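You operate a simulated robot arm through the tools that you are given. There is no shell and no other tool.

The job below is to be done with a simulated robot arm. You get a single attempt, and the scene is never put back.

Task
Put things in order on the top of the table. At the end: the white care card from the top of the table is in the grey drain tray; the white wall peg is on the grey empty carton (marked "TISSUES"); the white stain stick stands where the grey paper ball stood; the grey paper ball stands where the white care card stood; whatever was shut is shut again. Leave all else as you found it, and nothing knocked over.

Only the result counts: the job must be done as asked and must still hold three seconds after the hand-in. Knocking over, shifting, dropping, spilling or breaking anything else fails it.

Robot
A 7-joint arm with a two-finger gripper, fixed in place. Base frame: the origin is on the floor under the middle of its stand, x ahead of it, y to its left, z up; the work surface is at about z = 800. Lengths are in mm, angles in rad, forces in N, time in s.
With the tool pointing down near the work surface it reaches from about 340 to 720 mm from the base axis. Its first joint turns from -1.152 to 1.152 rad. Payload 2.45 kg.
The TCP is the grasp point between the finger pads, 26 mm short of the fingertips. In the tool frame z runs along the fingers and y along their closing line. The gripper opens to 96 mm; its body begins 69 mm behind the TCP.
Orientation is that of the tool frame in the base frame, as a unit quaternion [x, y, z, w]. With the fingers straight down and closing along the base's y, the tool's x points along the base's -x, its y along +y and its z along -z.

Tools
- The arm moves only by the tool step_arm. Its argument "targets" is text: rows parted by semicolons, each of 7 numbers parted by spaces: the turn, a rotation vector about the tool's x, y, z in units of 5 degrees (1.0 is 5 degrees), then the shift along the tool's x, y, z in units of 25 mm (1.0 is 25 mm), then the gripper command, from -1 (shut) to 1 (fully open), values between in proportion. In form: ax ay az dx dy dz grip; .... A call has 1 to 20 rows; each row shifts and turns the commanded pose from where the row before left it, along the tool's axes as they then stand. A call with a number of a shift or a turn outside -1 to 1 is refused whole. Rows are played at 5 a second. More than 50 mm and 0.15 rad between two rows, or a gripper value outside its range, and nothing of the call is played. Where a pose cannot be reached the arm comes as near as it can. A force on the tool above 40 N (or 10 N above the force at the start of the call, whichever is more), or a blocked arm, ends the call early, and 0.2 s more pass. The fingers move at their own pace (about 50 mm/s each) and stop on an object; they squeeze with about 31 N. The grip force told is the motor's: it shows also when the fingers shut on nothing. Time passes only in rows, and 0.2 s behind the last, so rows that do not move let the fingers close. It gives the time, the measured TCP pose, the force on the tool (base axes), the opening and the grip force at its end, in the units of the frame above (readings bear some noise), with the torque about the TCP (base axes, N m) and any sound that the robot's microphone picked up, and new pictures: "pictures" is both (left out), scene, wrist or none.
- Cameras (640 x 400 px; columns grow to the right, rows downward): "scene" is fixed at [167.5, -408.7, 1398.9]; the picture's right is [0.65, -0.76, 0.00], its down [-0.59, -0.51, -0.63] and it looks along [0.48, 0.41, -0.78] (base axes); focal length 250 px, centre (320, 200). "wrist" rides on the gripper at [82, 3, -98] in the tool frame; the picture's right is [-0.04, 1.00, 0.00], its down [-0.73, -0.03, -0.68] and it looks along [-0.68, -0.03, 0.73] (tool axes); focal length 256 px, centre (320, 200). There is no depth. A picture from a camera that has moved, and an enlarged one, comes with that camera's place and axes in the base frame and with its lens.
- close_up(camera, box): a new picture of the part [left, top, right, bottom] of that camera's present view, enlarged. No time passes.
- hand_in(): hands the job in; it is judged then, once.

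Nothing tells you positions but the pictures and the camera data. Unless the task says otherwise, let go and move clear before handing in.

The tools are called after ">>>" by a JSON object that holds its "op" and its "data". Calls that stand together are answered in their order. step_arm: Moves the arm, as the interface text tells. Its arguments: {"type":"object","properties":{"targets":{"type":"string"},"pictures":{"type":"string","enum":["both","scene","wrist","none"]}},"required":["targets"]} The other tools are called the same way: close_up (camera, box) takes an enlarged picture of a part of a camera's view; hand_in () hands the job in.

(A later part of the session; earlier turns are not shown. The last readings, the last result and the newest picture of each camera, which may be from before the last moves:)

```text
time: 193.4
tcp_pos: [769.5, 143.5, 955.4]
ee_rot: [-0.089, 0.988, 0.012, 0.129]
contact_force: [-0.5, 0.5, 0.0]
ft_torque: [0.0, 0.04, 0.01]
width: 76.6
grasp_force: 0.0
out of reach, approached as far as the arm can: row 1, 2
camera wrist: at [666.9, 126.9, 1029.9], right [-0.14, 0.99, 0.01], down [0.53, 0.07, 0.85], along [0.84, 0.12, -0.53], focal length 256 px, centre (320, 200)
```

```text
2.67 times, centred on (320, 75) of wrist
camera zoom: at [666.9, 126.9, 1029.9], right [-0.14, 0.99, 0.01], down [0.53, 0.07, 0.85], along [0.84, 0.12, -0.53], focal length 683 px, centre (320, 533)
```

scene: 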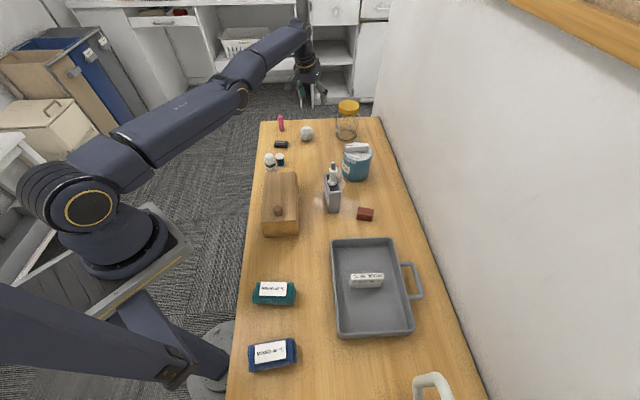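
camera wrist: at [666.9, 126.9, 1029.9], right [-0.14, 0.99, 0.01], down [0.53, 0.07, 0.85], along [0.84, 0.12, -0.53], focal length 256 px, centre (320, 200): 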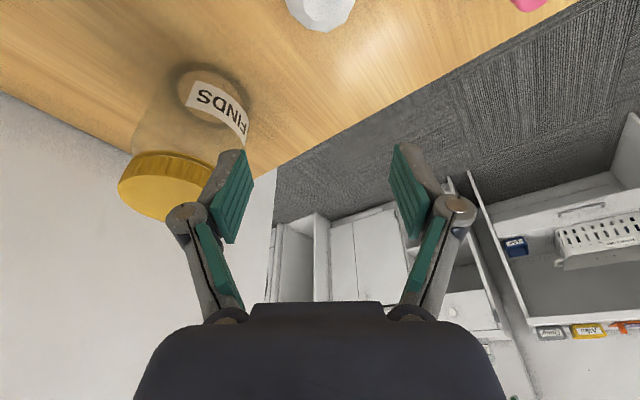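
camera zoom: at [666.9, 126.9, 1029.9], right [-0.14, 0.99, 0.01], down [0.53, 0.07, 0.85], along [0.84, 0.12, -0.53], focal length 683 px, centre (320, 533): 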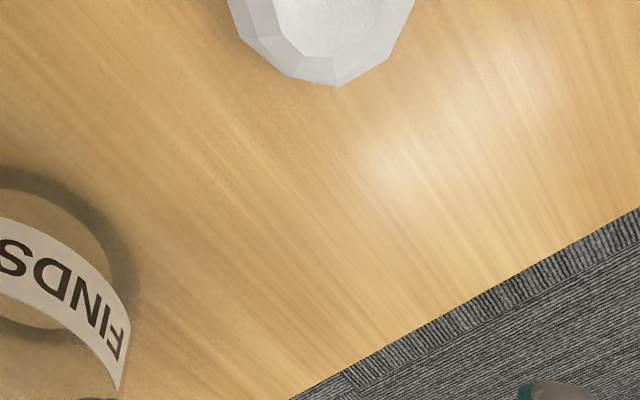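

The arm seems stuck in its fully stretched posture. I'll nudge the command upward to break out of it and see where it settles.

>>> {"op": "step_arm", "data": {"targets": "0 0 0 -0.26 0 -0.966 0.6; 0 0 0 0 0 0 0.6; 0 0 0 0 0 0 0.6", "pictures": "scene"}}

```text
time: 194.2
tcp_pos: [769.8, 142.6, 978.3]
ee_rot: [-0.088, 0.988, 0.012, 0.13]
contact_force: [0.2, -0.2, -0.6]
ft_torque: [-0.03, 0.01, -0.04]
width: 76.7
grasp_force: 0.1
```

scene: 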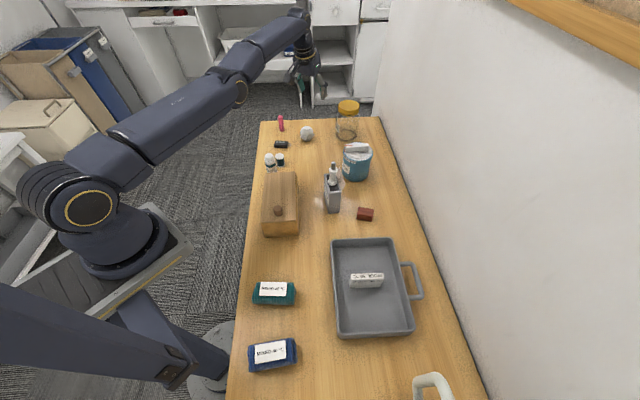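

The command follows the actual pose when something is unreachable. I'll try pulling inward from here.

>>> {"op": "step_arm", "data": {"targets": "0 0 0 0.4 0 -0.11 0.6; 0 0 0 0.6 0 -0.16 0.6; 0 0 0 0.6 0 -0.16 0.6; 0 0 0 0 0 0 0.6", "pictures": "none"}}

```text
time: 195.2
tcp_pos: [769.8, 142.9, 979.2]
ee_rot: [-0.087, 0.988, 0.011, 0.13]
contact_force: [0.0, 0.7, -0.4]
ft_torque: [0.0, -0.02, 0.0]
width: 76.8
grasp_force: 0.0
out of reach, approached as far as the arm can: row 1, 2, 3
```

>>> {"op": "step_arm", "data": {"targets": "0 0 0 0.6 0 0.5 0.6; 0 0 0 0.6 0 -0.8 0.6; 0 0 0 0.6 0 0.5 0.6; 0 0 0 0 0 0 0.6", "pictures": "none"}}

```text
time: 196.2
tcp_pos: [769.3, 145.1, 965.1]
ee_rot: [-0.087, 0.988, 0.011, 0.129]
contact_force: [0.3, 0.3, -0.1]
ft_torque: [-0.01, 0.0, 0.05]
width: 76.7
grasp_force: 0.1
out of reach, approached as far as the arm can: row 1, 2, 3
```

>>> {"op": "step_arm", "data": {"targets": "0 1 0 0 0 0 0.6; 0 1 0 0 0 0 0.6; 0 1 0 0 0 0 0.6; 0 0 0 0 0 0 0.6", "pictures": "none"}}

>>> {"op": "step_arm", "data": {"targets": "0 0 0 0.5 0 0 0.6; 0 0 0 0.8 0 0 0.6; 0 0 0 0.8 0 0 0.6; 0 0 0 0 0 0 0.6", "pictures": "none"}}

```text
time: 197.2
tcp_pos: [715.6, 131.7, 961.4]
ee_rot: [-0.089, 0.996, 0.0, -0.001]
contact_force: [-0.4, 0.2, -0.3]
ft_torque: [0.0, -0.02, 0.0]
width: 76.9
grasp_force: 0.0
out of reach, approached as far as the arm can: row 1, 2, 3
```

```text
time: 198.2
tcp_pos: [715.7, 131.4, 961.2]
ee_rot: [-0.089, 0.996, 0.0, 0.0]
contact_force: [0.6, 0.1, 0.9]
ft_torque: [-0.01, 0.02, -0.02]
width: 76.9
grasp_force: 0.3
out of reach, approached as far as the arm can: row 1, 2, 3
```

The straightened elbow blocks inward motion. I'll try large vertical moves to make the elbow bend.

>>> {"op": "step_arm", "data": {"targets": "0 0 0 0 0 -1 0.6; 0 0 0 0 0 -1 0.6; 0 0 0 0 0 -1 0.6; 0 0 0 0 0 -1 0.6; 0 0 0 0 0 0 0.6", "pictures": "none"}}

>>> {"op": "step_arm", "data": {"targets": "0 0 0 0.6 0 0.6 0.6; 0 0 0 0.6 0 0.6 0.6; 0 0 0 0 0 0 0.6", "pictures": "scene"}}

```text
time: 199.4
tcp_pos: [699.8, 127.7, 1059.2]
ee_rot: [-0.088, 0.996, 0.0, 0.0]
contact_force: [0.0, -0.3, 0.1]
ft_torque: [0.02, -0.03, -0.01]
width: 76.7
grasp_force: 0.1
out of reach, approached as far as the arm can: row 2, 3, 4
```

```text
time: 200.2
tcp_pos: [703.5, 131.4, 1035.7]
ee_rot: [-0.089, 0.996, 0.0, -0.002]
contact_force: [-0.8, 0.2, -0.5]
ft_torque: [0.0, 0.03, 0.04]
width: 76.9
grasp_force: 0.0
out of reach, approached as far as the arm can: row 1, 2
```

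scene: 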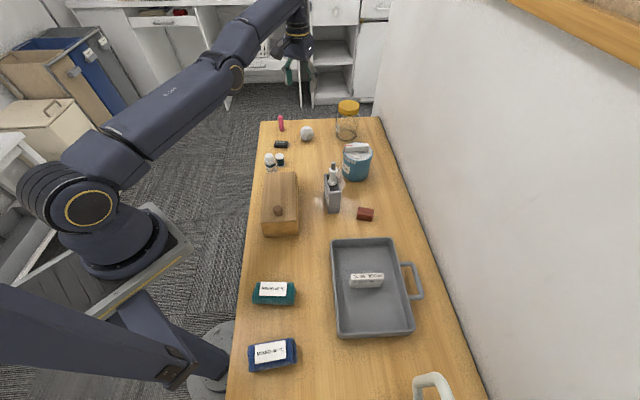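

>>> {"op": "step_arm", "data": {"targets": "0 0 0 1 0 -1 0.6; 0 0 0 1 0 -1 0.6; 0 0 0 1 0 -1 0.6; 0 0 0 0 0 0 0.6", "pictures": "none"}}

>>> {"op": "step_arm", "data": {"targets": "0 1 0 0 0 0 0.6; 0 1 0 0 0 0 0.6; 0 1 0 0 0 0 0.6; 0 0 0 0 0 0 0.6", "pictures": "none"}}

```text
time: 201.2
tcp_pos: [678.1, 127.6, 1125.3]
ee_rot: [-0.089, 0.996, 0.0, -0.002]
contact_force: [0.0, -1.5, -0.1]
ft_torque: [0.01, 0.01, 0.0]
width: 76.6
grasp_force: 0.1
out of reach, approached as far as the arm can: row 1, 2, 3
```

```text
time: 202.2
tcp_pos: [638.7, 126.0, 1116.4]
ee_rot: [-0.088, 0.99, -0.01, -0.108]
contact_force: [0.1, -0.1, 0.8]
ft_torque: [0.02, 0.02, 0.02]
width: 76.7
grasp_force: 0.0
out of reach, approached as far as the arm can: row 1, 2, 3
```

>>> {"op": "step_arm", "data": {"targets": "0 0 0 0.04 0 0 0.6; 0 0 0 0.04 0 0 0.6; 0 0 0 0.04 0 0 0.6; 0 0 0 0.04 0 0 0.6; 0 0 0 0 0 0 0.6", "pictures": "none"}}

>>> {"op": "step_arm", "data": {"targets": "0 0 0 0 0 0.3 0.6; 0 0 0 0 0 0.3 0.6; 0 0 0 0 0 0 0.6", "pictures": "none"}}

```text
time: 203.4
tcp_pos: [637.9, 126.2, 1116.5]
ee_rot: [-0.088, 0.99, -0.009, -0.107]
contact_force: [-1.4, 0.1, 0.9]
ft_torque: [0.01, 0.0, -0.01]
width: 76.4
grasp_force: 0.1
out of reach, approached as far as the arm can: row 3
```

```text
time: 204.2
tcp_pos: [634.8, 125.2, 1077.0]
ee_rot: [-0.088, 0.987, -0.012, -0.13]
contact_force: [-0.6, -0.4, -0.7]
ft_torque: [0.0, -0.02, 0.01]
width: 77.1
grasp_force: 0.1
out of reach, approached as far as the arm can: row 1
```

It's starting to free up. I'll keep pulling inward gently.

>>> {"op": "step_arm", "data": {"targets": "0 0 0 0.3 0 0.1 0.6; 0 0 0 0.4 0 0.1 0.6; 0 0 0 0.5 0 0.1 0.6; 0 0 0 0.5 0 0.1 0.6; 0 0 0 0 0 0 0.6", "pictures": "scene"}}

```text
time: 205.4
tcp_pos: [591.3, 116.9, 1078.6]
ee_rot: [-0.088, 0.988, -0.011, -0.13]
contact_force: [0.7, -0.6, -0.2]
ft_torque: [0.02, -0.01, 0.02]
width: 76.8
grasp_force: 0.2
```

scene: 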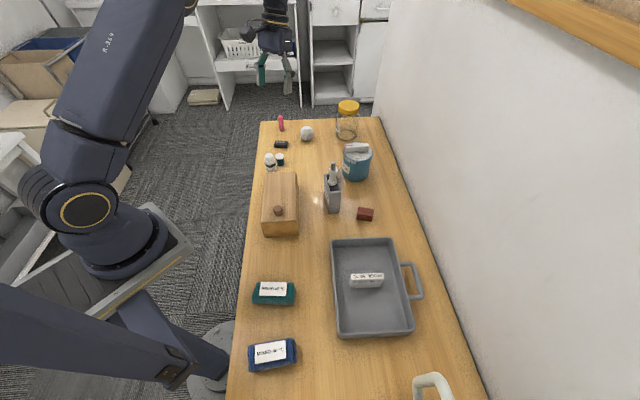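

Free again. I'll set the tilt to 20° outward here, well inside the workspace, and only then extend to the ball.

>>> {"op": "step_arm", "data": {"targets": "0 -1 0 0 0 0 0.6; 0 -1 0 0 0 0 0.6; 0 -1 0 0 0 0 0.6; 0 -1 0 0 0 0 0.6; 0 -1 0 0 0 0 0.6; 0 -1 0 0 0 0 0.6; 0 -1 0 0 0 0 0.6; 0 0 0 0 0 0 0.6", "pictures": "none"}}

>>> {"op": "step_arm", "data": {"targets": "0 0 0 -0.4 -0.021 0.936 0.6; 0 0 0 -0.4 -0.021 0.936 0.6; 0 0 0 -0.4 -0.021 0.936 0.6; 0 0 0 -0.4 -0.021 0.936 0.6; 0 0 0 -0.4 -0.021 0.936 0.6; 0 0 0 -0.4 -0.021 0.936 0.6; 0 0 0 0 0 0 0.6", "pictures": "both"}}

```text
time: 207.2
tcp_pos: [591.3, 118.9, 1079.2]
ee_rot: [-0.088, 0.981, 0.015, 0.174]
contact_force: [-0.2, 0.6, 0.5]
ft_torque: [-0.03, 0.0, -0.04]
width: 76.8
grasp_force: 0.1
```

```text
time: 208.8
tcp_pos: [696.0, 131.9, 967.0]
ee_rot: [-0.087, 0.981, 0.015, 0.172]
contact_force: [-0.3, -0.2, 0.1]
ft_torque: [-0.02, -0.02, 0.02]
width: 76.9
grasp_force: 0.0
camera wrist: at [586.1, 115.3, 1032.3], right [-0.14, 0.99, 0.01], down [0.46, 0.05, 0.89], along [0.88, 0.13, -0.46], focal length 256 px, centre (320, 200)
```

scene: 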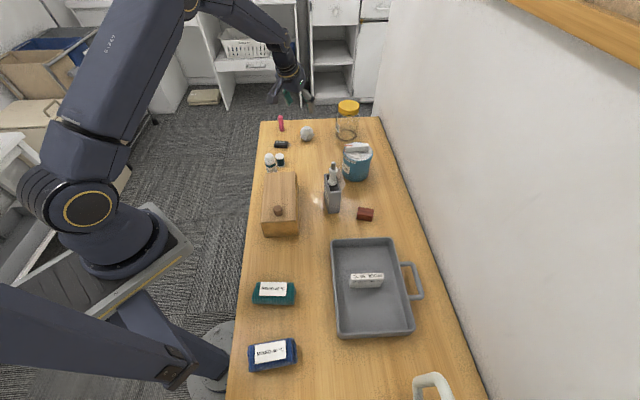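
wrist: 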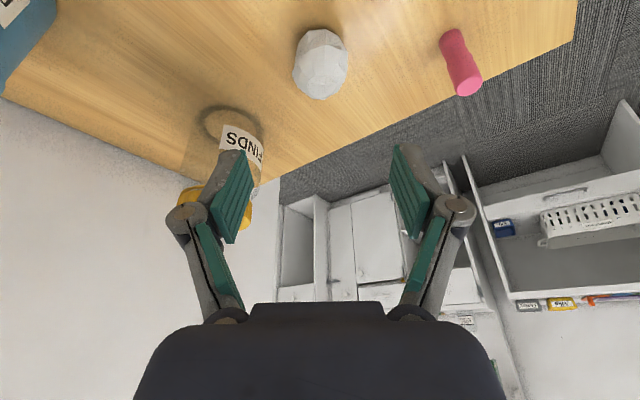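

The ball is centred near (729.5,137.6). I'll line up along the tilted tool axis and approach.

>>> {"op": "step_arm", "data": {"targets": "0 0 0 0.67 -0.016 0 0.6; 0 0 0 0 0 0.8 0.55; 0 0 0 0 0 0.9 0.5; 0 0 0 0 0 0.9 0.5; 0 0 0 0 0 0.9 0.5; 0 0 0 0 0 0 0.5", "pictures": "both"}}

>>> {"op": "close_up", "data": {"camera": "wrist", "box": [220, 60, 420, 220]}}

>>> {"op": "close_up", "data": {"camera": "scene", "box": [255, 90, 375, 190]}}

```text
time: 210.2
tcp_pos: [712.3, 136.3, 881.2]
ee_rot: [-0.087, 0.981, 0.016, 0.173]
contact_force: [0.1, -0.8, 0.9]
ft_torque: [0.0, -0.02, -0.03]
width: 72.1
grasp_force: 0.0
camera wrist: at [601.5, 118.4, 946.2], right [-0.14, 0.99, 0.01], down [0.45, 0.05, 0.89], along [0.88, 0.13, -0.46], focal length 256 px, centre (320, 200)
```

scene: 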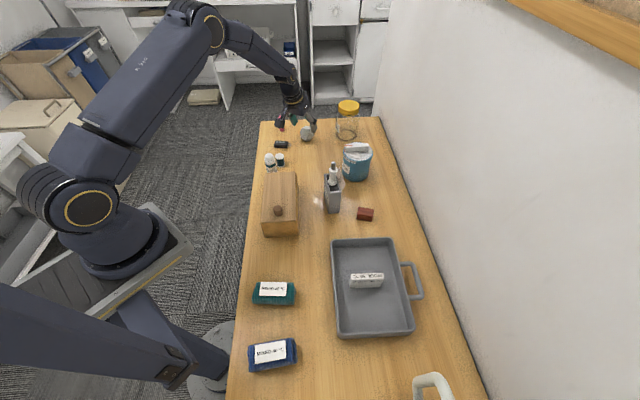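
wrist: 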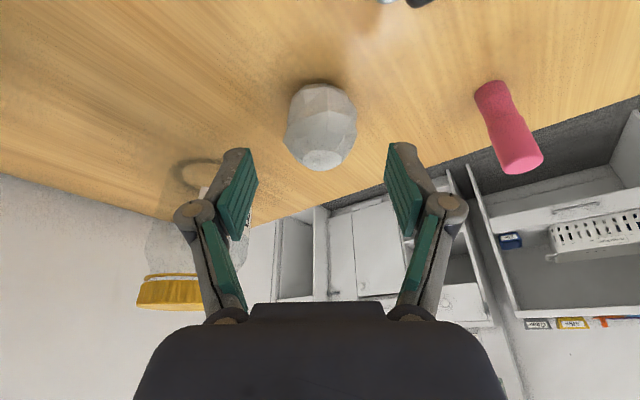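

```text
2.50 times, centred on (320, 140) of wrist
camera zoom: at [601.5, 118.4, 946.2], right [-0.14, 0.99, 0.01], down [0.45, 0.05, 0.89], along [0.88, 0.13, -0.46], focal length 640 px, centre (320, 350)
```

zoom: 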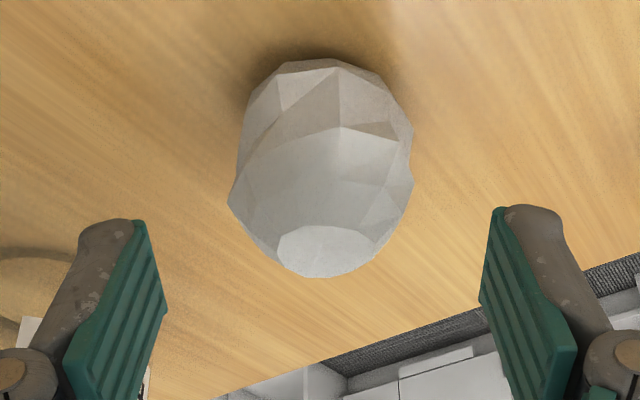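

```text
4.00 times, centred on (315, 140) of scene
camera zoom: at [167.5, -408.7, 1398.9], right [0.65, -0.76, 0.0], down [-0.59, -0.51, -0.63], along [0.48, 0.41, -0.78], focal length 1002 px, centre (340, 440)
```

zoom: 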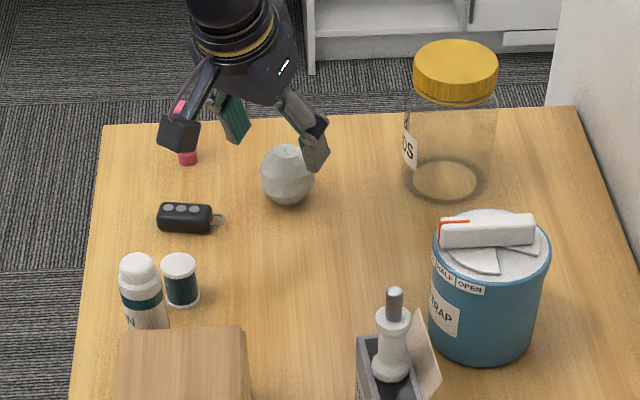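

>>> {"op": "step_arm", "data": {"targets": "0 0 0 0 0 0.6 0.45; 0 0 0 0 0 0.6 0.45; 0 0 0 0 0 0.5 0.45; 0 0 0 0 0 0.28 0.45; 0 0 0 0 0 0 0.45", "pictures": "both"}}

>>> {"op": "close_up", "data": {"camera": "wrist", "box": [220, 100, 420, 260]}}

>>> {"op": "close_up", "data": {"camera": "scene", "box": [265, 100, 355, 170]}}

```text
time: 211.4
tcp_pos: [725.6, 139.0, 834.1]
ee_rot: [-0.087, 0.981, 0.015, 0.174]
contact_force: [-0.1, 0.0, -0.6]
ft_torque: [0.01, 0.0, 0.02]
width: 69.7
grasp_force: 0.0
camera wrist: at [616.8, 121.4, 899.2], right [-0.14, 0.99, 0.01], down [0.45, 0.05, 0.89], along [0.88, 0.13, -0.46], focal length 256 px, centre (320, 200)
```

scene: 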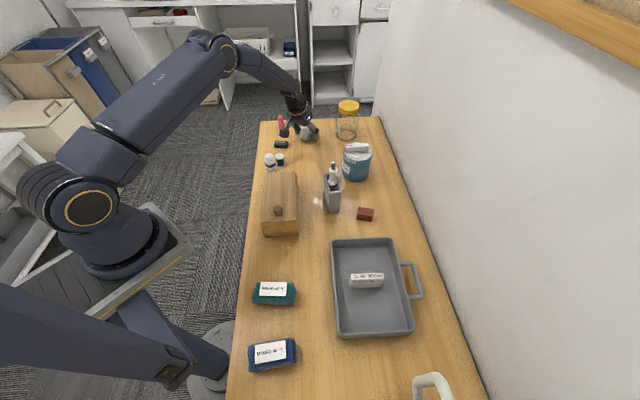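
wrist: 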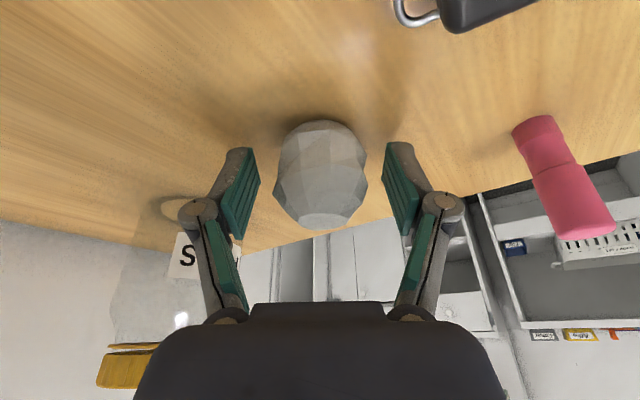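

```text
2.50 times, centred on (320, 180) of wrist
camera zoom: at [616.8, 121.4, 899.2], right [-0.14, 0.99, 0.01], down [0.45, 0.05, 0.89], along [0.88, 0.13, -0.46], focal length 640 px, centre (320, 250)
```

zoom: 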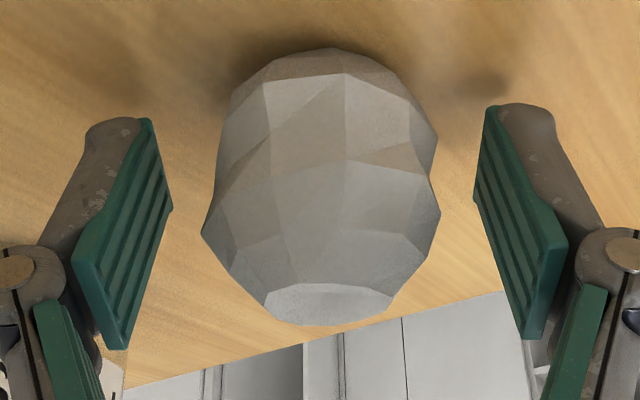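

```text
5.71 times, centred on (310, 135) of scene
camera zoom: at [167.5, -408.7, 1398.9], right [0.65, -0.76, 0.0], down [-0.59, -0.51, -0.63], along [0.48, 0.41, -0.78], focal length 1431 px, centre (377, 571)
```

zoom: 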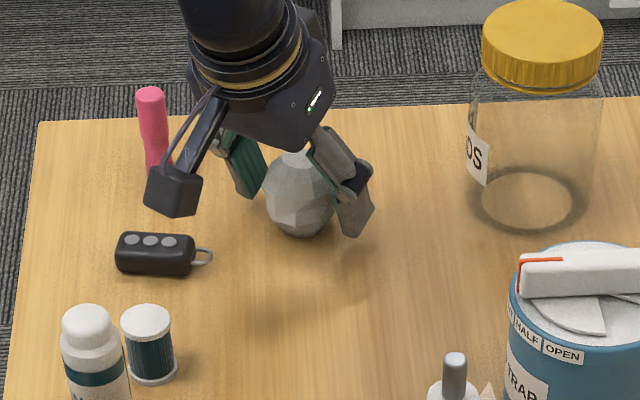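

The ball is centred between the pads. Closing.

>>> {"op": "step_arm", "data": {"targets": "0 0 0 0 0 0 0.2; 0 0 0 0 0 0 -0.1; 0 0 0 0 0 0 -1; 0 0 0 0 0 0 -1; 0 0 0 0 0 0 -1", "pictures": "wrist"}}

>>> {"op": "close_up", "data": {"camera": "wrist", "box": [220, 100, 420, 260]}}

```text
time: 212.6
tcp_pos: [727.0, 139.2, 834.5]
ee_rot: [-0.087, 0.981, 0.015, 0.174]
contact_force: [-0.1, -0.5, 4.7]
ft_torque: [0.02, 0.02, 0.0]
width: 49.9
grasp_force: 31.1
camera wrist: at [616.9, 121.4, 899.5], right [-0.14, 0.99, 0.01], down [0.45, 0.05, 0.89], along [0.88, 0.13, -0.46], focal length 256 px, centre (320, 200)
```

wrist: 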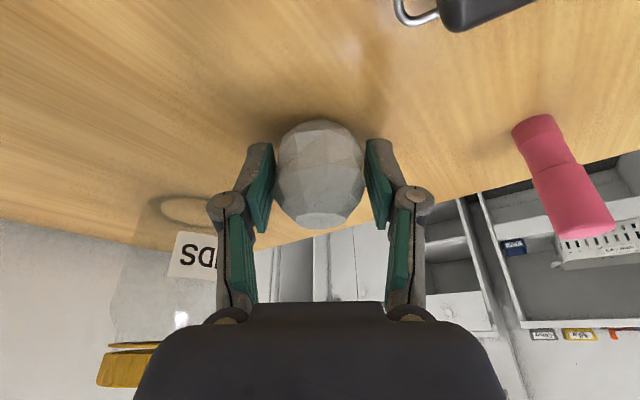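

```text
2.50 times, centred on (320, 180) of wrist
camera zoom: at [616.9, 121.4, 899.5], right [-0.14, 0.99, 0.01], down [0.45, 0.05, 0.89], along [0.88, 0.13, -0.46], focal length 640 px, centre (320, 250)
```

zoom: 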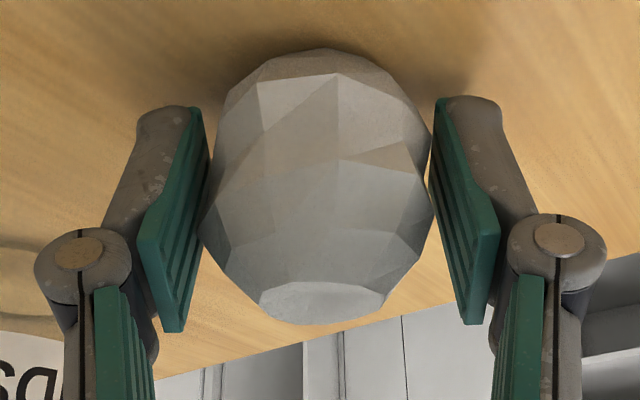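

The ball is held at 50 mm wide. I'll lift it 60 mm and carry it at the same tilt to above where the card stood.

>>> {"op": "step_arm", "data": {"targets": "0 0 0 -0.14 0 -0.38 -1; 0 0 0 -0.273 0 -0.752 -1; 0 0 0 -0.273 0 -0.752 -1; 0 0 0 -0.14 0 -0.38 -1; 0 0 0 0.687 -0.903 -0.25 -1; 0 0 0 0.687 -0.903 -0.25 -1; 0 0 0 0.687 -0.903 -0.25 -1; 0 0 0 0.687 -0.903 -0.25 -1; 0 0 0 0.687 -0.903 -0.25 -1; 0 0 0 0 0 0 -1", "pictures": "both"}}

>>> {"op": "close_up", "data": {"camera": "scene", "box": [255, 90, 385, 200]}}

```text
time: 214.8
tcp_pos: [656.6, 9.6, 894.5]
ee_rot: [-0.088, 0.981, 0.015, 0.172]
contact_force: [1.0, 0.0, 0.4]
ft_torque: [-0.03, 0.04, 0.02]
width: 50.0
grasp_force: 31.3
camera wrist: at [546.7, -7.2, 958.6], right [-0.14, 0.99, 0.01], down [0.46, 0.05, 0.89], along [0.88, 0.13, -0.46], focal length 256 px, centre (320, 200)
```

scene: 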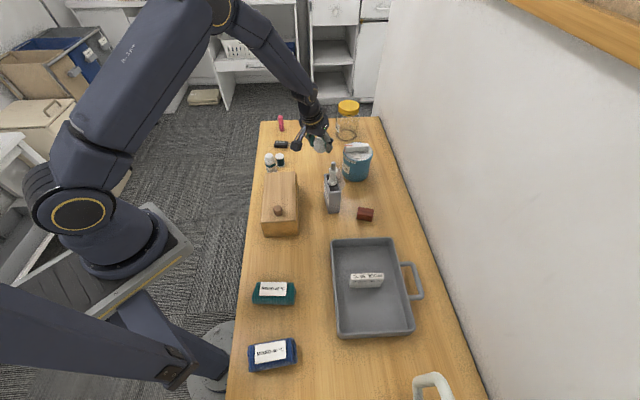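
wrist: 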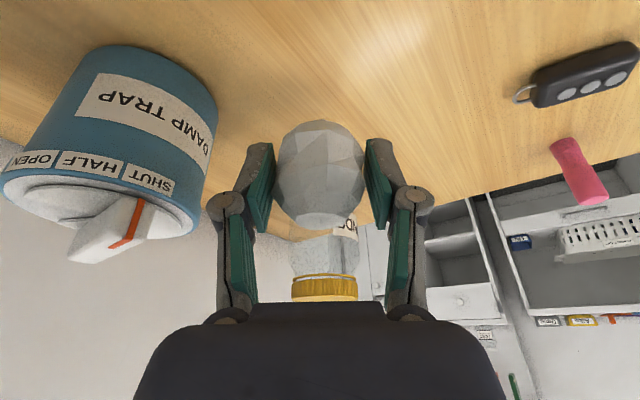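

```text
3.64 times, centred on (320, 145) of scene
camera zoom: at [167.4, -408.8, 1398.9], right [0.65, -0.76, 0.0], down [-0.59, -0.51, -0.63], along [0.48, 0.41, -0.78], focal length 911 px, centre (320, 400)
```

zoom: 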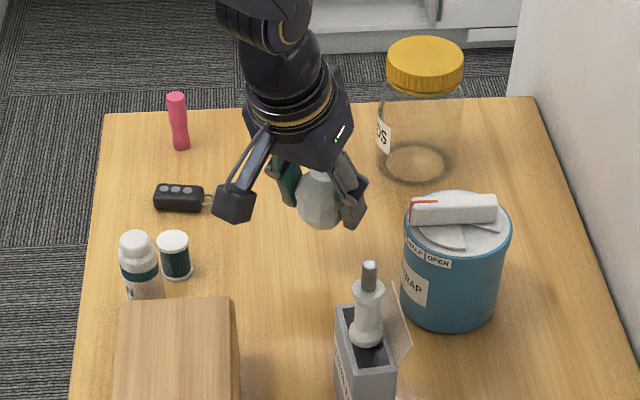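

>>> {"op": "step_arm", "data": {"targets": "0 0 0 0.2 0 0.55 -1; 0 0 0 0.25 0 0.69 -1; 0 0 0 0.2 0 0.55 -1; 0 0 0 0.06 0 0.17 -1; 0 0 0 0 0 0 -1", "pictures": "scene"}}

>>> {"op": "close_up", "data": {"camera": "scene", "box": [255, 90, 385, 200]}}

```text
time: 216.0
tcp_pos: [655.5, 10.1, 840.0]
ee_rot: [-0.087, 0.981, 0.015, 0.174]
contact_force: [0.4, 0.2, -0.1]
ft_torque: [0.01, 0.02, 0.01]
width: 49.5
grasp_force: 30.7
```

scene: 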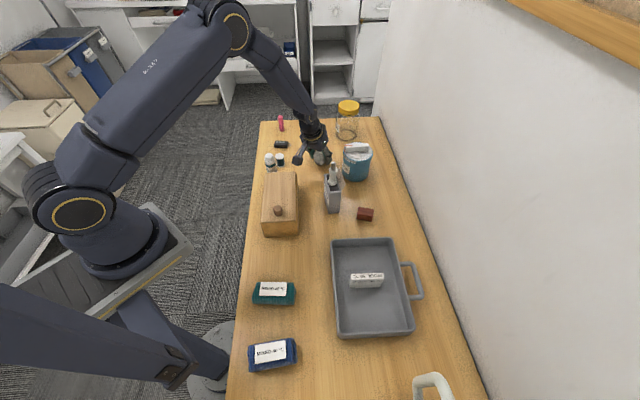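

```text
3.64 times, centred on (320, 145) of scene
camera zoom: at [167.5, -408.7, 1398.9], right [0.65, -0.76, 0.0], down [-0.59, -0.51, -0.63], along [0.48, 0.41, -0.78], focal length 911 px, centre (320, 400)
```

zoom: 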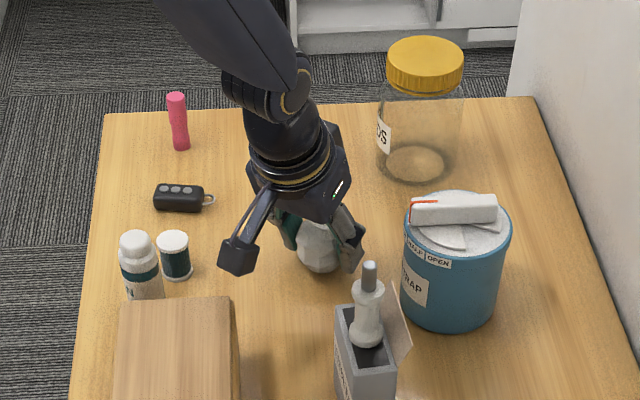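

>>> {"op": "step_arm", "data": {"targets": "0 0 0 -0.02 0 0.09 -1; 0 0 0 0.02 0 0.056 -1; 0 0 0 0 0 0 -1", "pictures": "none"}}

>>> {"op": "step_arm", "data": {"targets": "0 0 0 0.0137 0 0.038 -1; 0 0 0 0 0 0 -1", "pictures": "none"}}

>>> {"op": "step_arm", "data": {"targets": "0 0 0 0.0137 0 0.038 -1; 0 0 0 0 0 0 -1", "pictures": "none"}}

```text
time: 216.8
tcp_pos: [657.2, 11.9, 838.1]
ee_rot: [-0.088, 0.981, 0.015, 0.173]
contact_force: [-1.0, -1.1, -0.5]
ft_torque: [0.01, 0.03, 0.01]
width: 50.2
grasp_force: 31.4
```

```text
time: 217.4
tcp_pos: [657.7, 11.5, 836.9]
ee_rot: [-0.088, 0.981, 0.016, 0.173]
contact_force: [0.4, 0.0, 0.6]
ft_torque: [0.01, -0.03, 0.02]
width: 49.8
grasp_force: 31.0
```

```text
time: 218.0
tcp_pos: [656.9, 13.5, 835.9]
ee_rot: [-0.087, 0.981, 0.015, 0.173]
contact_force: [0.6, -0.4, 0.0]
ft_torque: [0.02, -0.01, -0.01]
width: 49.9
grasp_force: 31.4
```

>>> {"op": "step_arm", "data": {"targets": "0 0 0 0.0137 0 0.038 -1; 0 0 0 0 0 0 -1", "pictures": "none"}}

>>> {"op": "step_arm", "data": {"targets": "0 0 0 0.0137 0 0.038 -1; 0 0 0 0 0 0 -1", "pictures": "none"}}

```text
time: 218.6
tcp_pos: [657.3, 11.0, 834.5]
ee_rot: [-0.088, 0.981, 0.016, 0.174]
contact_force: [0.2, 0.6, -0.3]
ft_torque: [-0.01, -0.01, -0.01]
width: 49.9
grasp_force: 31.1
```

```text
time: 219.2
tcp_pos: [656.9, 12.4, 835.2]
ee_rot: [-0.088, 0.981, 0.016, 0.173]
contact_force: [-0.3, -0.3, 1.9]
ft_torque: [-0.04, 0.04, 0.0]
width: 49.6
grasp_force: 30.9
```

The ball has just touched the table. I'll open slowly and check that it stays.

>>> {"op": "step_arm", "data": {"targets": "0 0 0 0 0 0 0.06; 0 0 0 0 0 0 0.09; 0 0 0 0 0 0 0.14; 0 0 0 0 0 0 0.2; 0 0 0 0 0 0 0.3; 0 0 0 0 0 0 0.4; 0 0 0 0 0 0 0.45; 0 0 0 0 0 0 0.45", "pictures": "wrist"}}

>>> {"op": "close_up", "data": {"camera": "wrist", "box": [220, 100, 420, 260]}}

>>> {"op": "close_up", "data": {"camera": "scene", "box": [255, 90, 385, 200]}}

```text
time: 221.0
tcp_pos: [657.4, 11.5, 835.2]
ee_rot: [-0.088, 0.981, 0.015, 0.172]
contact_force: [0.5, -0.2, -0.3]
ft_torque: [0.01, 0.03, -0.01]
width: 69.5
grasp_force: 0.0
camera wrist: at [547.7, -5.8, 899.5], right [-0.14, 0.99, 0.01], down [0.46, 0.05, 0.89], along [0.88, 0.13, -0.46], focal length 256 px, centre (320, 200)
```

wrist: 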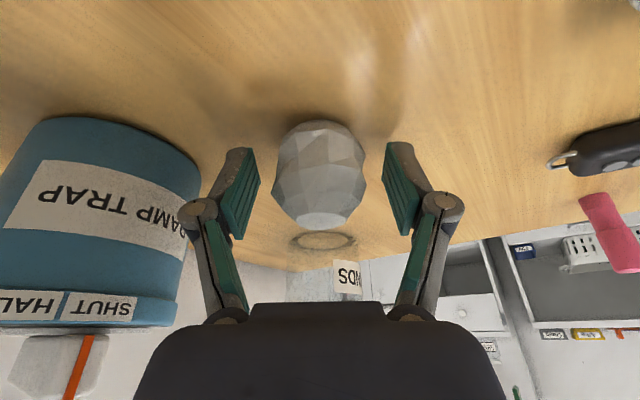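

```text
2.50 times, centred on (320, 180) of wrist
camera zoom: at [547.7, -5.8, 899.5], right [-0.14, 0.99, 0.01], down [0.46, 0.05, 0.89], along [0.88, 0.13, -0.46], focal length 640 px, centre (320, 250)
```

zoom: 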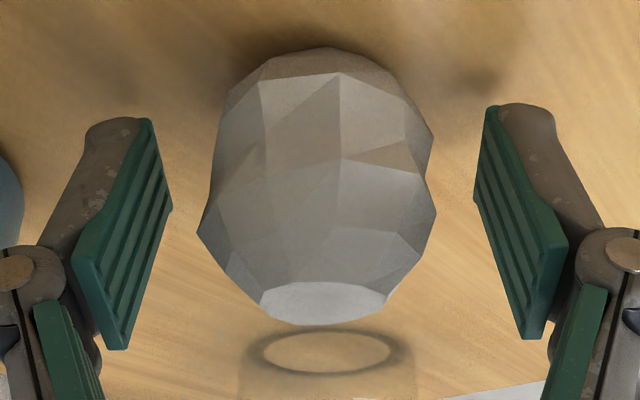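

```text
3.64 times, centred on (320, 145) of scene
camera zoom: at [167.5, -408.7, 1398.9], right [0.65, -0.76, 0.0], down [-0.59, -0.51, -0.63], along [0.48, 0.41, -0.78], focal length 911 px, centre (320, 400)
```

zoom: 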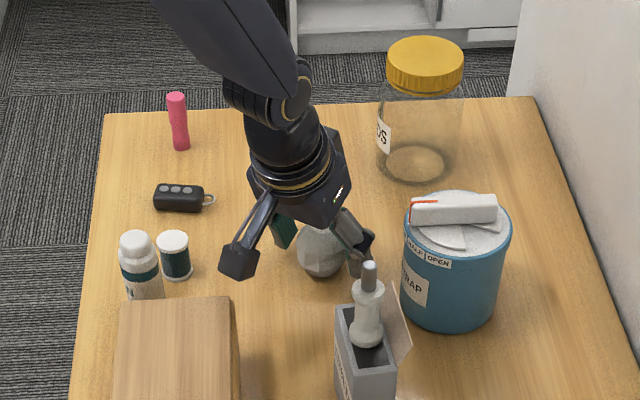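

The ball stands still where the card was. I'll retreat back along the tool axis.

>>> {"op": "step_arm", "data": {"targets": "0 0 0 0 0 -0.4 0.5; 0 0 0 0 0 -0.8 0.5; 0 0 0 0 0 -1 0.5; 0 0 0 0 0 -1 0.5; 0 0 0 0 0 -1 0.5; 0 0 0 0 0 -1 0.5; 0 0 0 0 0 0 0.5", "pictures": "both"}}

>>> {"op": "close_up", "data": {"camera": "scene", "box": [240, 90, 400, 190]}}

```text
time: 222.6
tcp_pos: [612.2, 1.8, 955.8]
ee_rot: [-0.088, 0.981, 0.016, 0.173]
contact_force: [-0.7, -0.4, -0.5]
ft_torque: [0.01, 0.02, 0.03]
width: 72.0
grasp_force: 0.0
camera wrist: at [502.8, -14.3, 1020.6], right [-0.14, 0.99, 0.01], down [0.46, 0.05, 0.89], along [0.88, 0.13, -0.46], focal length 256 px, centre (320, 200)
```

scene: 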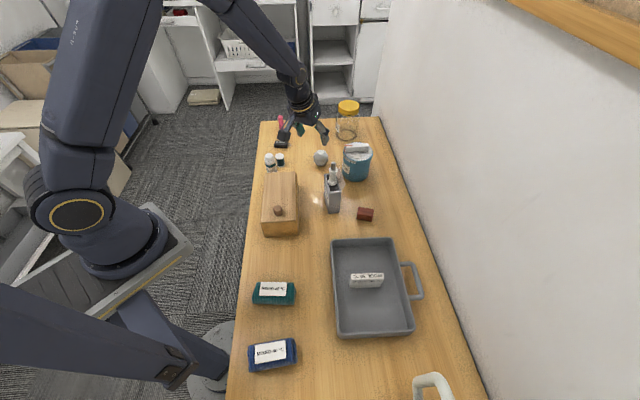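
wrist: 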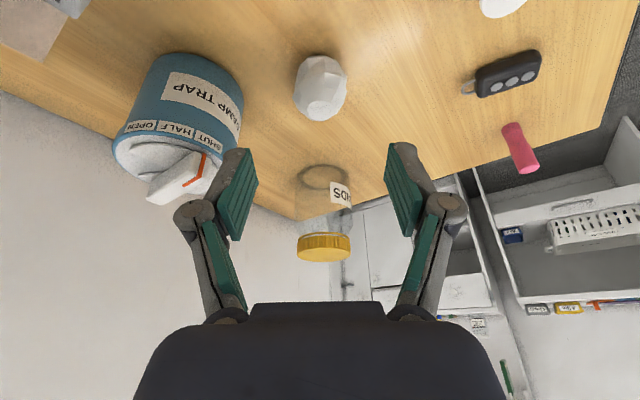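

```text
4.00 times, centred on (320, 140) of scene
camera zoom: at [167.4, -408.7, 1398.9], right [0.65, -0.76, 0.0], down [-0.59, -0.51, -0.63], along [0.48, 0.41, -0.78], focal length 1002 px, centre (320, 440)
```

zoom: 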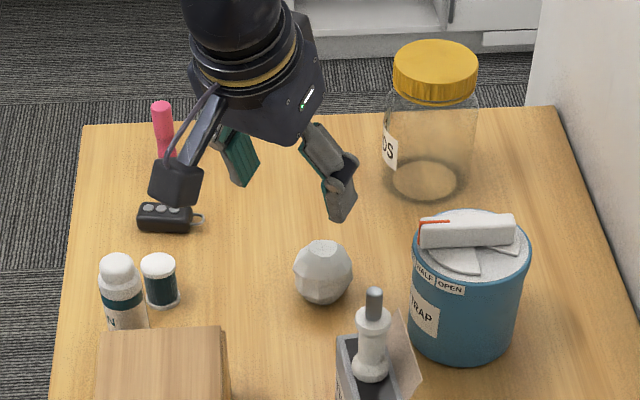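

The ball is on the card's spot to within about 2 mm. Next is the stain stick near (504,81). I'll turn the tool to about +40°, parallel to the wooden box's end, and go above it for a look.

>>> {"op": "step_arm", "data": {"targets": "0 1 0 0 0 0 0.4; 0 1 0 0 0 0 0.4; 0 1 0 0 0 0 0.4; 0 1 0 0 0 0 0.4; 0 0 -1 0 0 0 0.4; 0 0 -1 0 0 0 0.4; 0 0 -1 0 0 0 0.4; 0 0 -1 0 0 0 0.4; 0 0 -1 0 0 0 0.4; 0 0 -1 0 0 0 0.4; 0 0 0 0.243 0.868 -0.3 0.4; 0 0 0 0.243 0.868 -0.3 0.4; 0 0 0 0.243 0.868 -0.3 0.4; 0 0 0 0.243 0.868 -0.3 0.4; 0 0 0 0.243 0.868 -0.3 0.4; 0 0 0 0.243 0.868 -0.3 0.4; 0 0 0 0 0 0 0.4", "pictures": "both"}}

>>> {"op": "close_up", "data": {"camera": "wrist", "box": [230, 30, 410, 180]}}

```text
time: 226.2
tcp_pos: [500.4, 79.5, 1000.6]
ee_rot: [-0.344, 0.939, 0.001, -0.001]
contact_force: [-0.2, 0.4, -0.1]
ft_torque: [0.0, 0.03, -0.02]
width: 67.1
grasp_force: 0.1
camera wrist: at [435.0, 27.2, 1100.0], right [-0.61, 0.79, 0.0], down [0.58, 0.45, 0.68], along [0.54, 0.42, -0.73], focal length 256 px, centre (320, 200)
```

scene: 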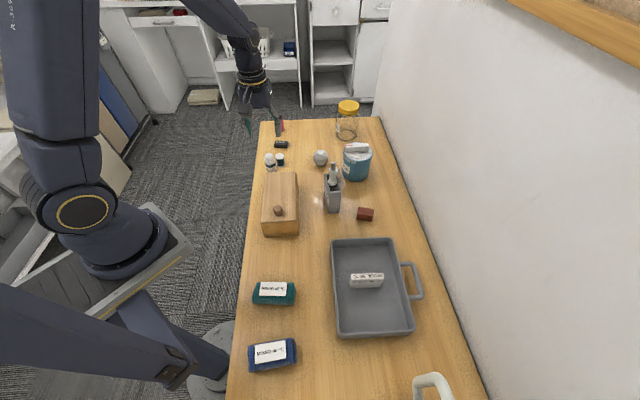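
wrist: 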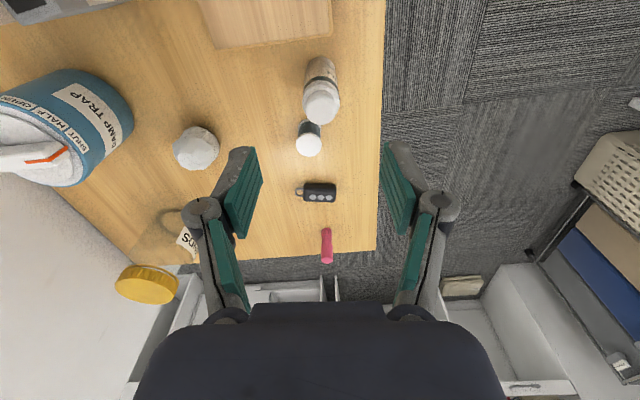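

```text
2.67 times, centred on (320, 105) of wrist
camera zoom: at [435.0, 27.2, 1100.0], right [-0.61, 0.79, 0.0], down [0.58, 0.45, 0.68], along [0.54, 0.42, -0.73], focal length 683 px, centre (320, 453)
```

zoom: 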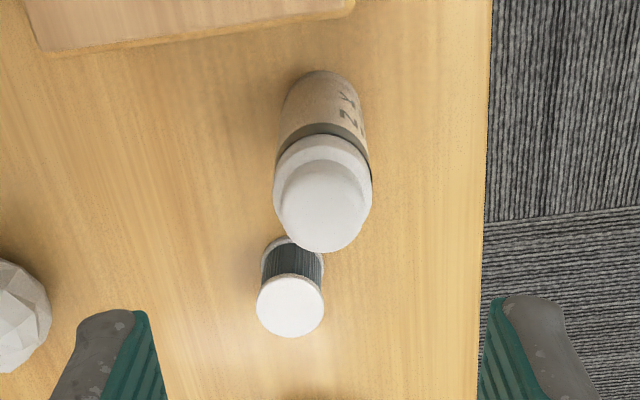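

The stick's axis is near (504.5,81) with its top at about 895. I'll tilt 20° outward and descend with the fingers astride it, stopping part-way to check.

>>> {"op": "step_arm", "data": {"targets": "0 -1 0 0 0 0 0.3; 0 -1 0 0 0 0 0.3; 0 -1 0 0 0 0 0.3; 0 -1 0 0 0 0 0.3; 0 0 0 -0.15 -0.066 0.055 0.2; 0 0 0 0.28 0 0.77 0.2; 0 0 0 0.28 0 0.77 0.2; 0 0 0 0.28 0 0.77 0.2; 0 0 0 0 0 0 0.2", "pictures": "both"}}

>>> {"op": "close_up", "data": {"camera": "wrist", "box": [220, 60, 420, 220]}}

>>> {"op": "close_up", "data": {"camera": "scene", "box": [235, 100, 345, 200]}}

```text
time: 228.2
tcp_pos: [505.1, 80.8, 940.7]
ee_rot: [-0.338, 0.925, 0.06, 0.163]
contact_force: [-0.4, -0.2, 0.5]
ft_torque: [0.01, -0.02, 0.02]
width: 57.6
grasp_force: 0.1
camera wrist: at [418.8, 10.6, 1005.4], right [-0.62, 0.79, 0.01], down [0.37, 0.27, 0.89], along [0.7, 0.55, -0.46], focal length 256 px, centre (320, 200)
```

scene: 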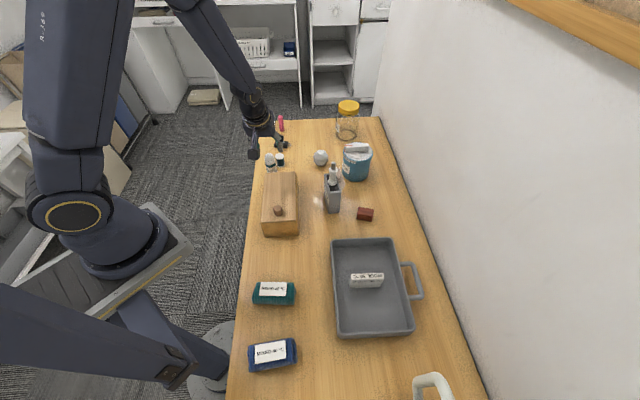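
wrist: 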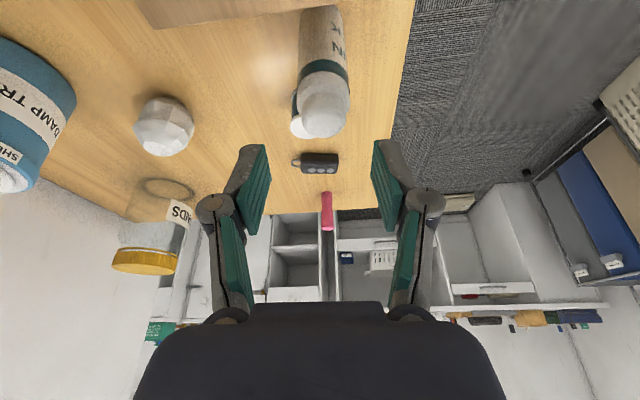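

```text
2.50 times, centred on (320, 140) of wrist
camera zoom: at [418.8, 10.6, 1005.4], right [-0.62, 0.79, 0.01], down [0.37, 0.27, 0.89], along [0.7, 0.55, -0.46], focal length 640 px, centre (320, 350)
```

zoom: 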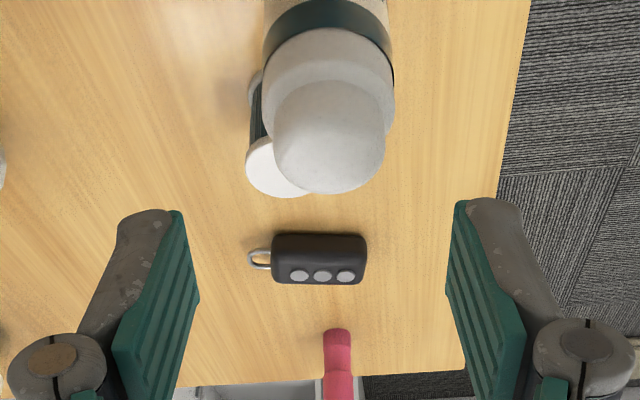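

```text
4.00 times, centred on (290, 150) of scene
camera zoom: at [167.5, -408.7, 1398.9], right [0.65, -0.76, 0.0], down [-0.59, -0.51, -0.63], along [0.48, 0.41, -0.78], focal length 1002 px, centre (440, 400)
```

zoom: 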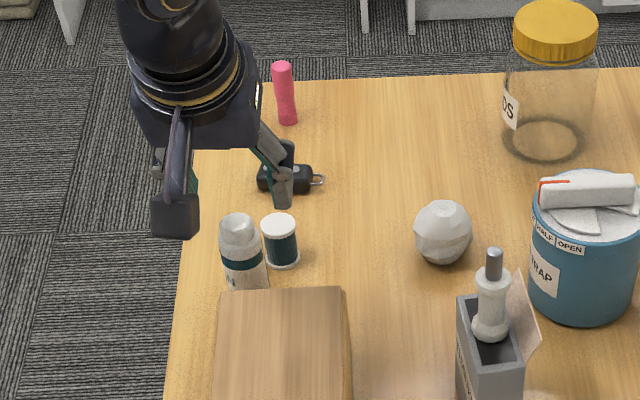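

>>> {"op": "step_arm", "data": {"targets": "0 0 0 0.2 0.05 0.55 0.2; 0 0 0 0.28 0 0.77 0.2; 0 0 0 0.28 0 0.77 0.2; 0 0 0 0.166 0 0.455 0.2; 0 0 0 0 0 0 0.2", "pictures": "both"}}

>>> {"op": "close_up", "data": {"camera": "wrist", "box": [220, 100, 420, 260]}}

>>> {"op": "close_up", "data": {"camera": "scene", "box": [235, 100, 345, 200]}}

```text
time: 229.4
tcp_pos: [505.5, 81.7, 872.5]
ee_rot: [-0.338, 0.925, 0.06, 0.163]
contact_force: [0.0, -0.3, -0.1]
ft_torque: [-0.04, -0.01, 0.03]
width: 57.6
grasp_force: 0.0
camera wrist: at [418.9, 12.1, 938.3], right [-0.62, 0.79, 0.01], down [0.37, 0.27, 0.89], along [0.7, 0.55, -0.46], focal length 256 px, centre (320, 200)
```

scene: 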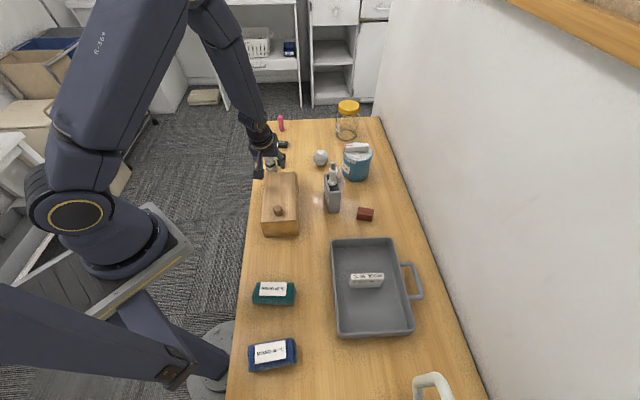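
wrist: 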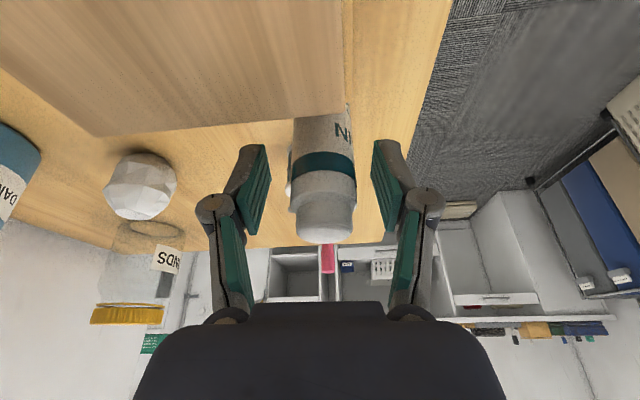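

```text
2.50 times, centred on (320, 180) of wrist
camera zoom: at [418.9, 12.1, 938.3], right [-0.62, 0.79, 0.01], down [0.37, 0.27, 0.89], along [0.7, 0.55, -0.46], focal length 640 px, centre (320, 250)
```

zoom: 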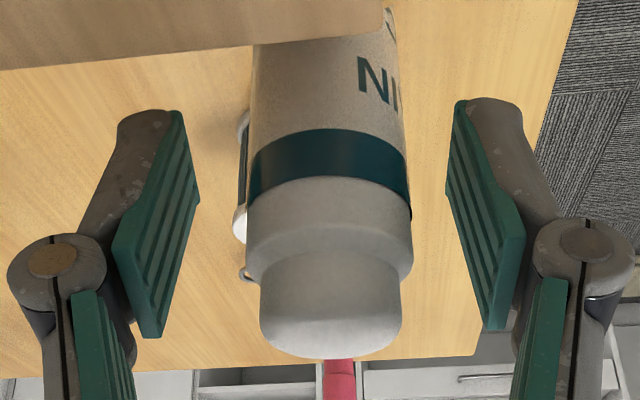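

```text
4.00 times, centred on (290, 150) of scene
camera zoom: at [167.5, -408.7, 1398.9], right [0.65, -0.76, 0.0], down [-0.59, -0.51, -0.63], along [0.48, 0.41, -0.78], focal length 1002 px, centre (440, 400)
```

zoom: 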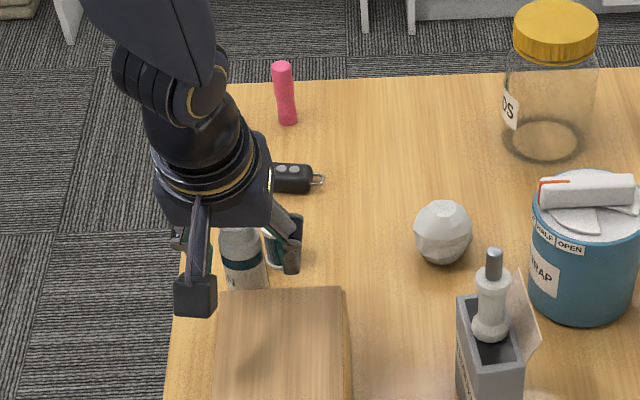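

The stick is centred between the pads. I'll nudge 2 mm and close.

>>> {"op": "step_arm", "data": {"targets": "0 0 0 0 0.08 0 0.1; 0 0 0 0 0 0 -0.1; 0 0 0 0 0 0 -0.3; 0 0 0 0 0 0 -1; 0 0 0 0 0 0 -1; 0 0 0 0 0 0 -1", "pictures": "wrist"}}

>>> {"op": "close_up", "data": {"camera": "wrist", "box": [220, 100, 420, 260]}}

```text
time: 230.8
tcp_pos: [503.4, 82.9, 873.0]
ee_rot: [-0.338, 0.925, 0.06, 0.163]
contact_force: [-0.8, 0.1, 0.6]
ft_torque: [0.01, 0.07, 0.03]
width: 30.7
grasp_force: 31.0
camera wrist: at [417.4, 13.1, 938.3], right [-0.62, 0.79, 0.01], down [0.37, 0.27, 0.89], along [0.7, 0.55, -0.46], focal length 256 px, centre (320, 200)
```

wrist: 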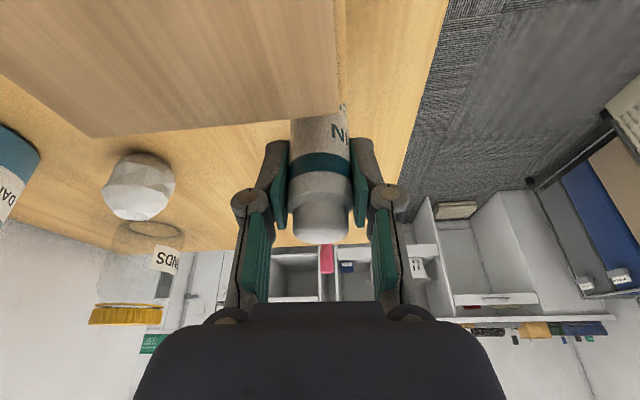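

```text
2.50 times, centred on (320, 180) of wrist
camera zoom: at [417.4, 13.1, 938.3], right [-0.62, 0.79, 0.01], down [0.37, 0.27, 0.89], along [0.7, 0.55, -0.46], focal length 640 px, centre (320, 250)
```

zoom: 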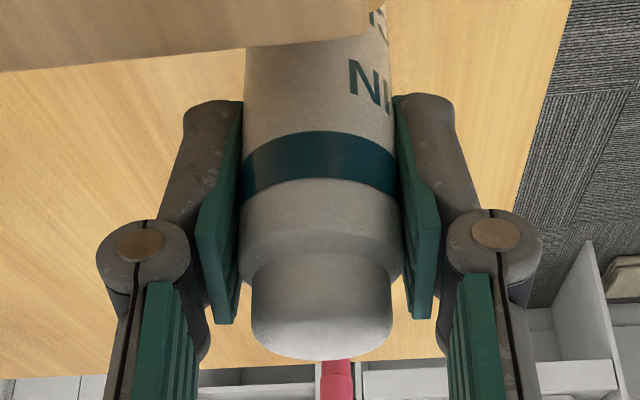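

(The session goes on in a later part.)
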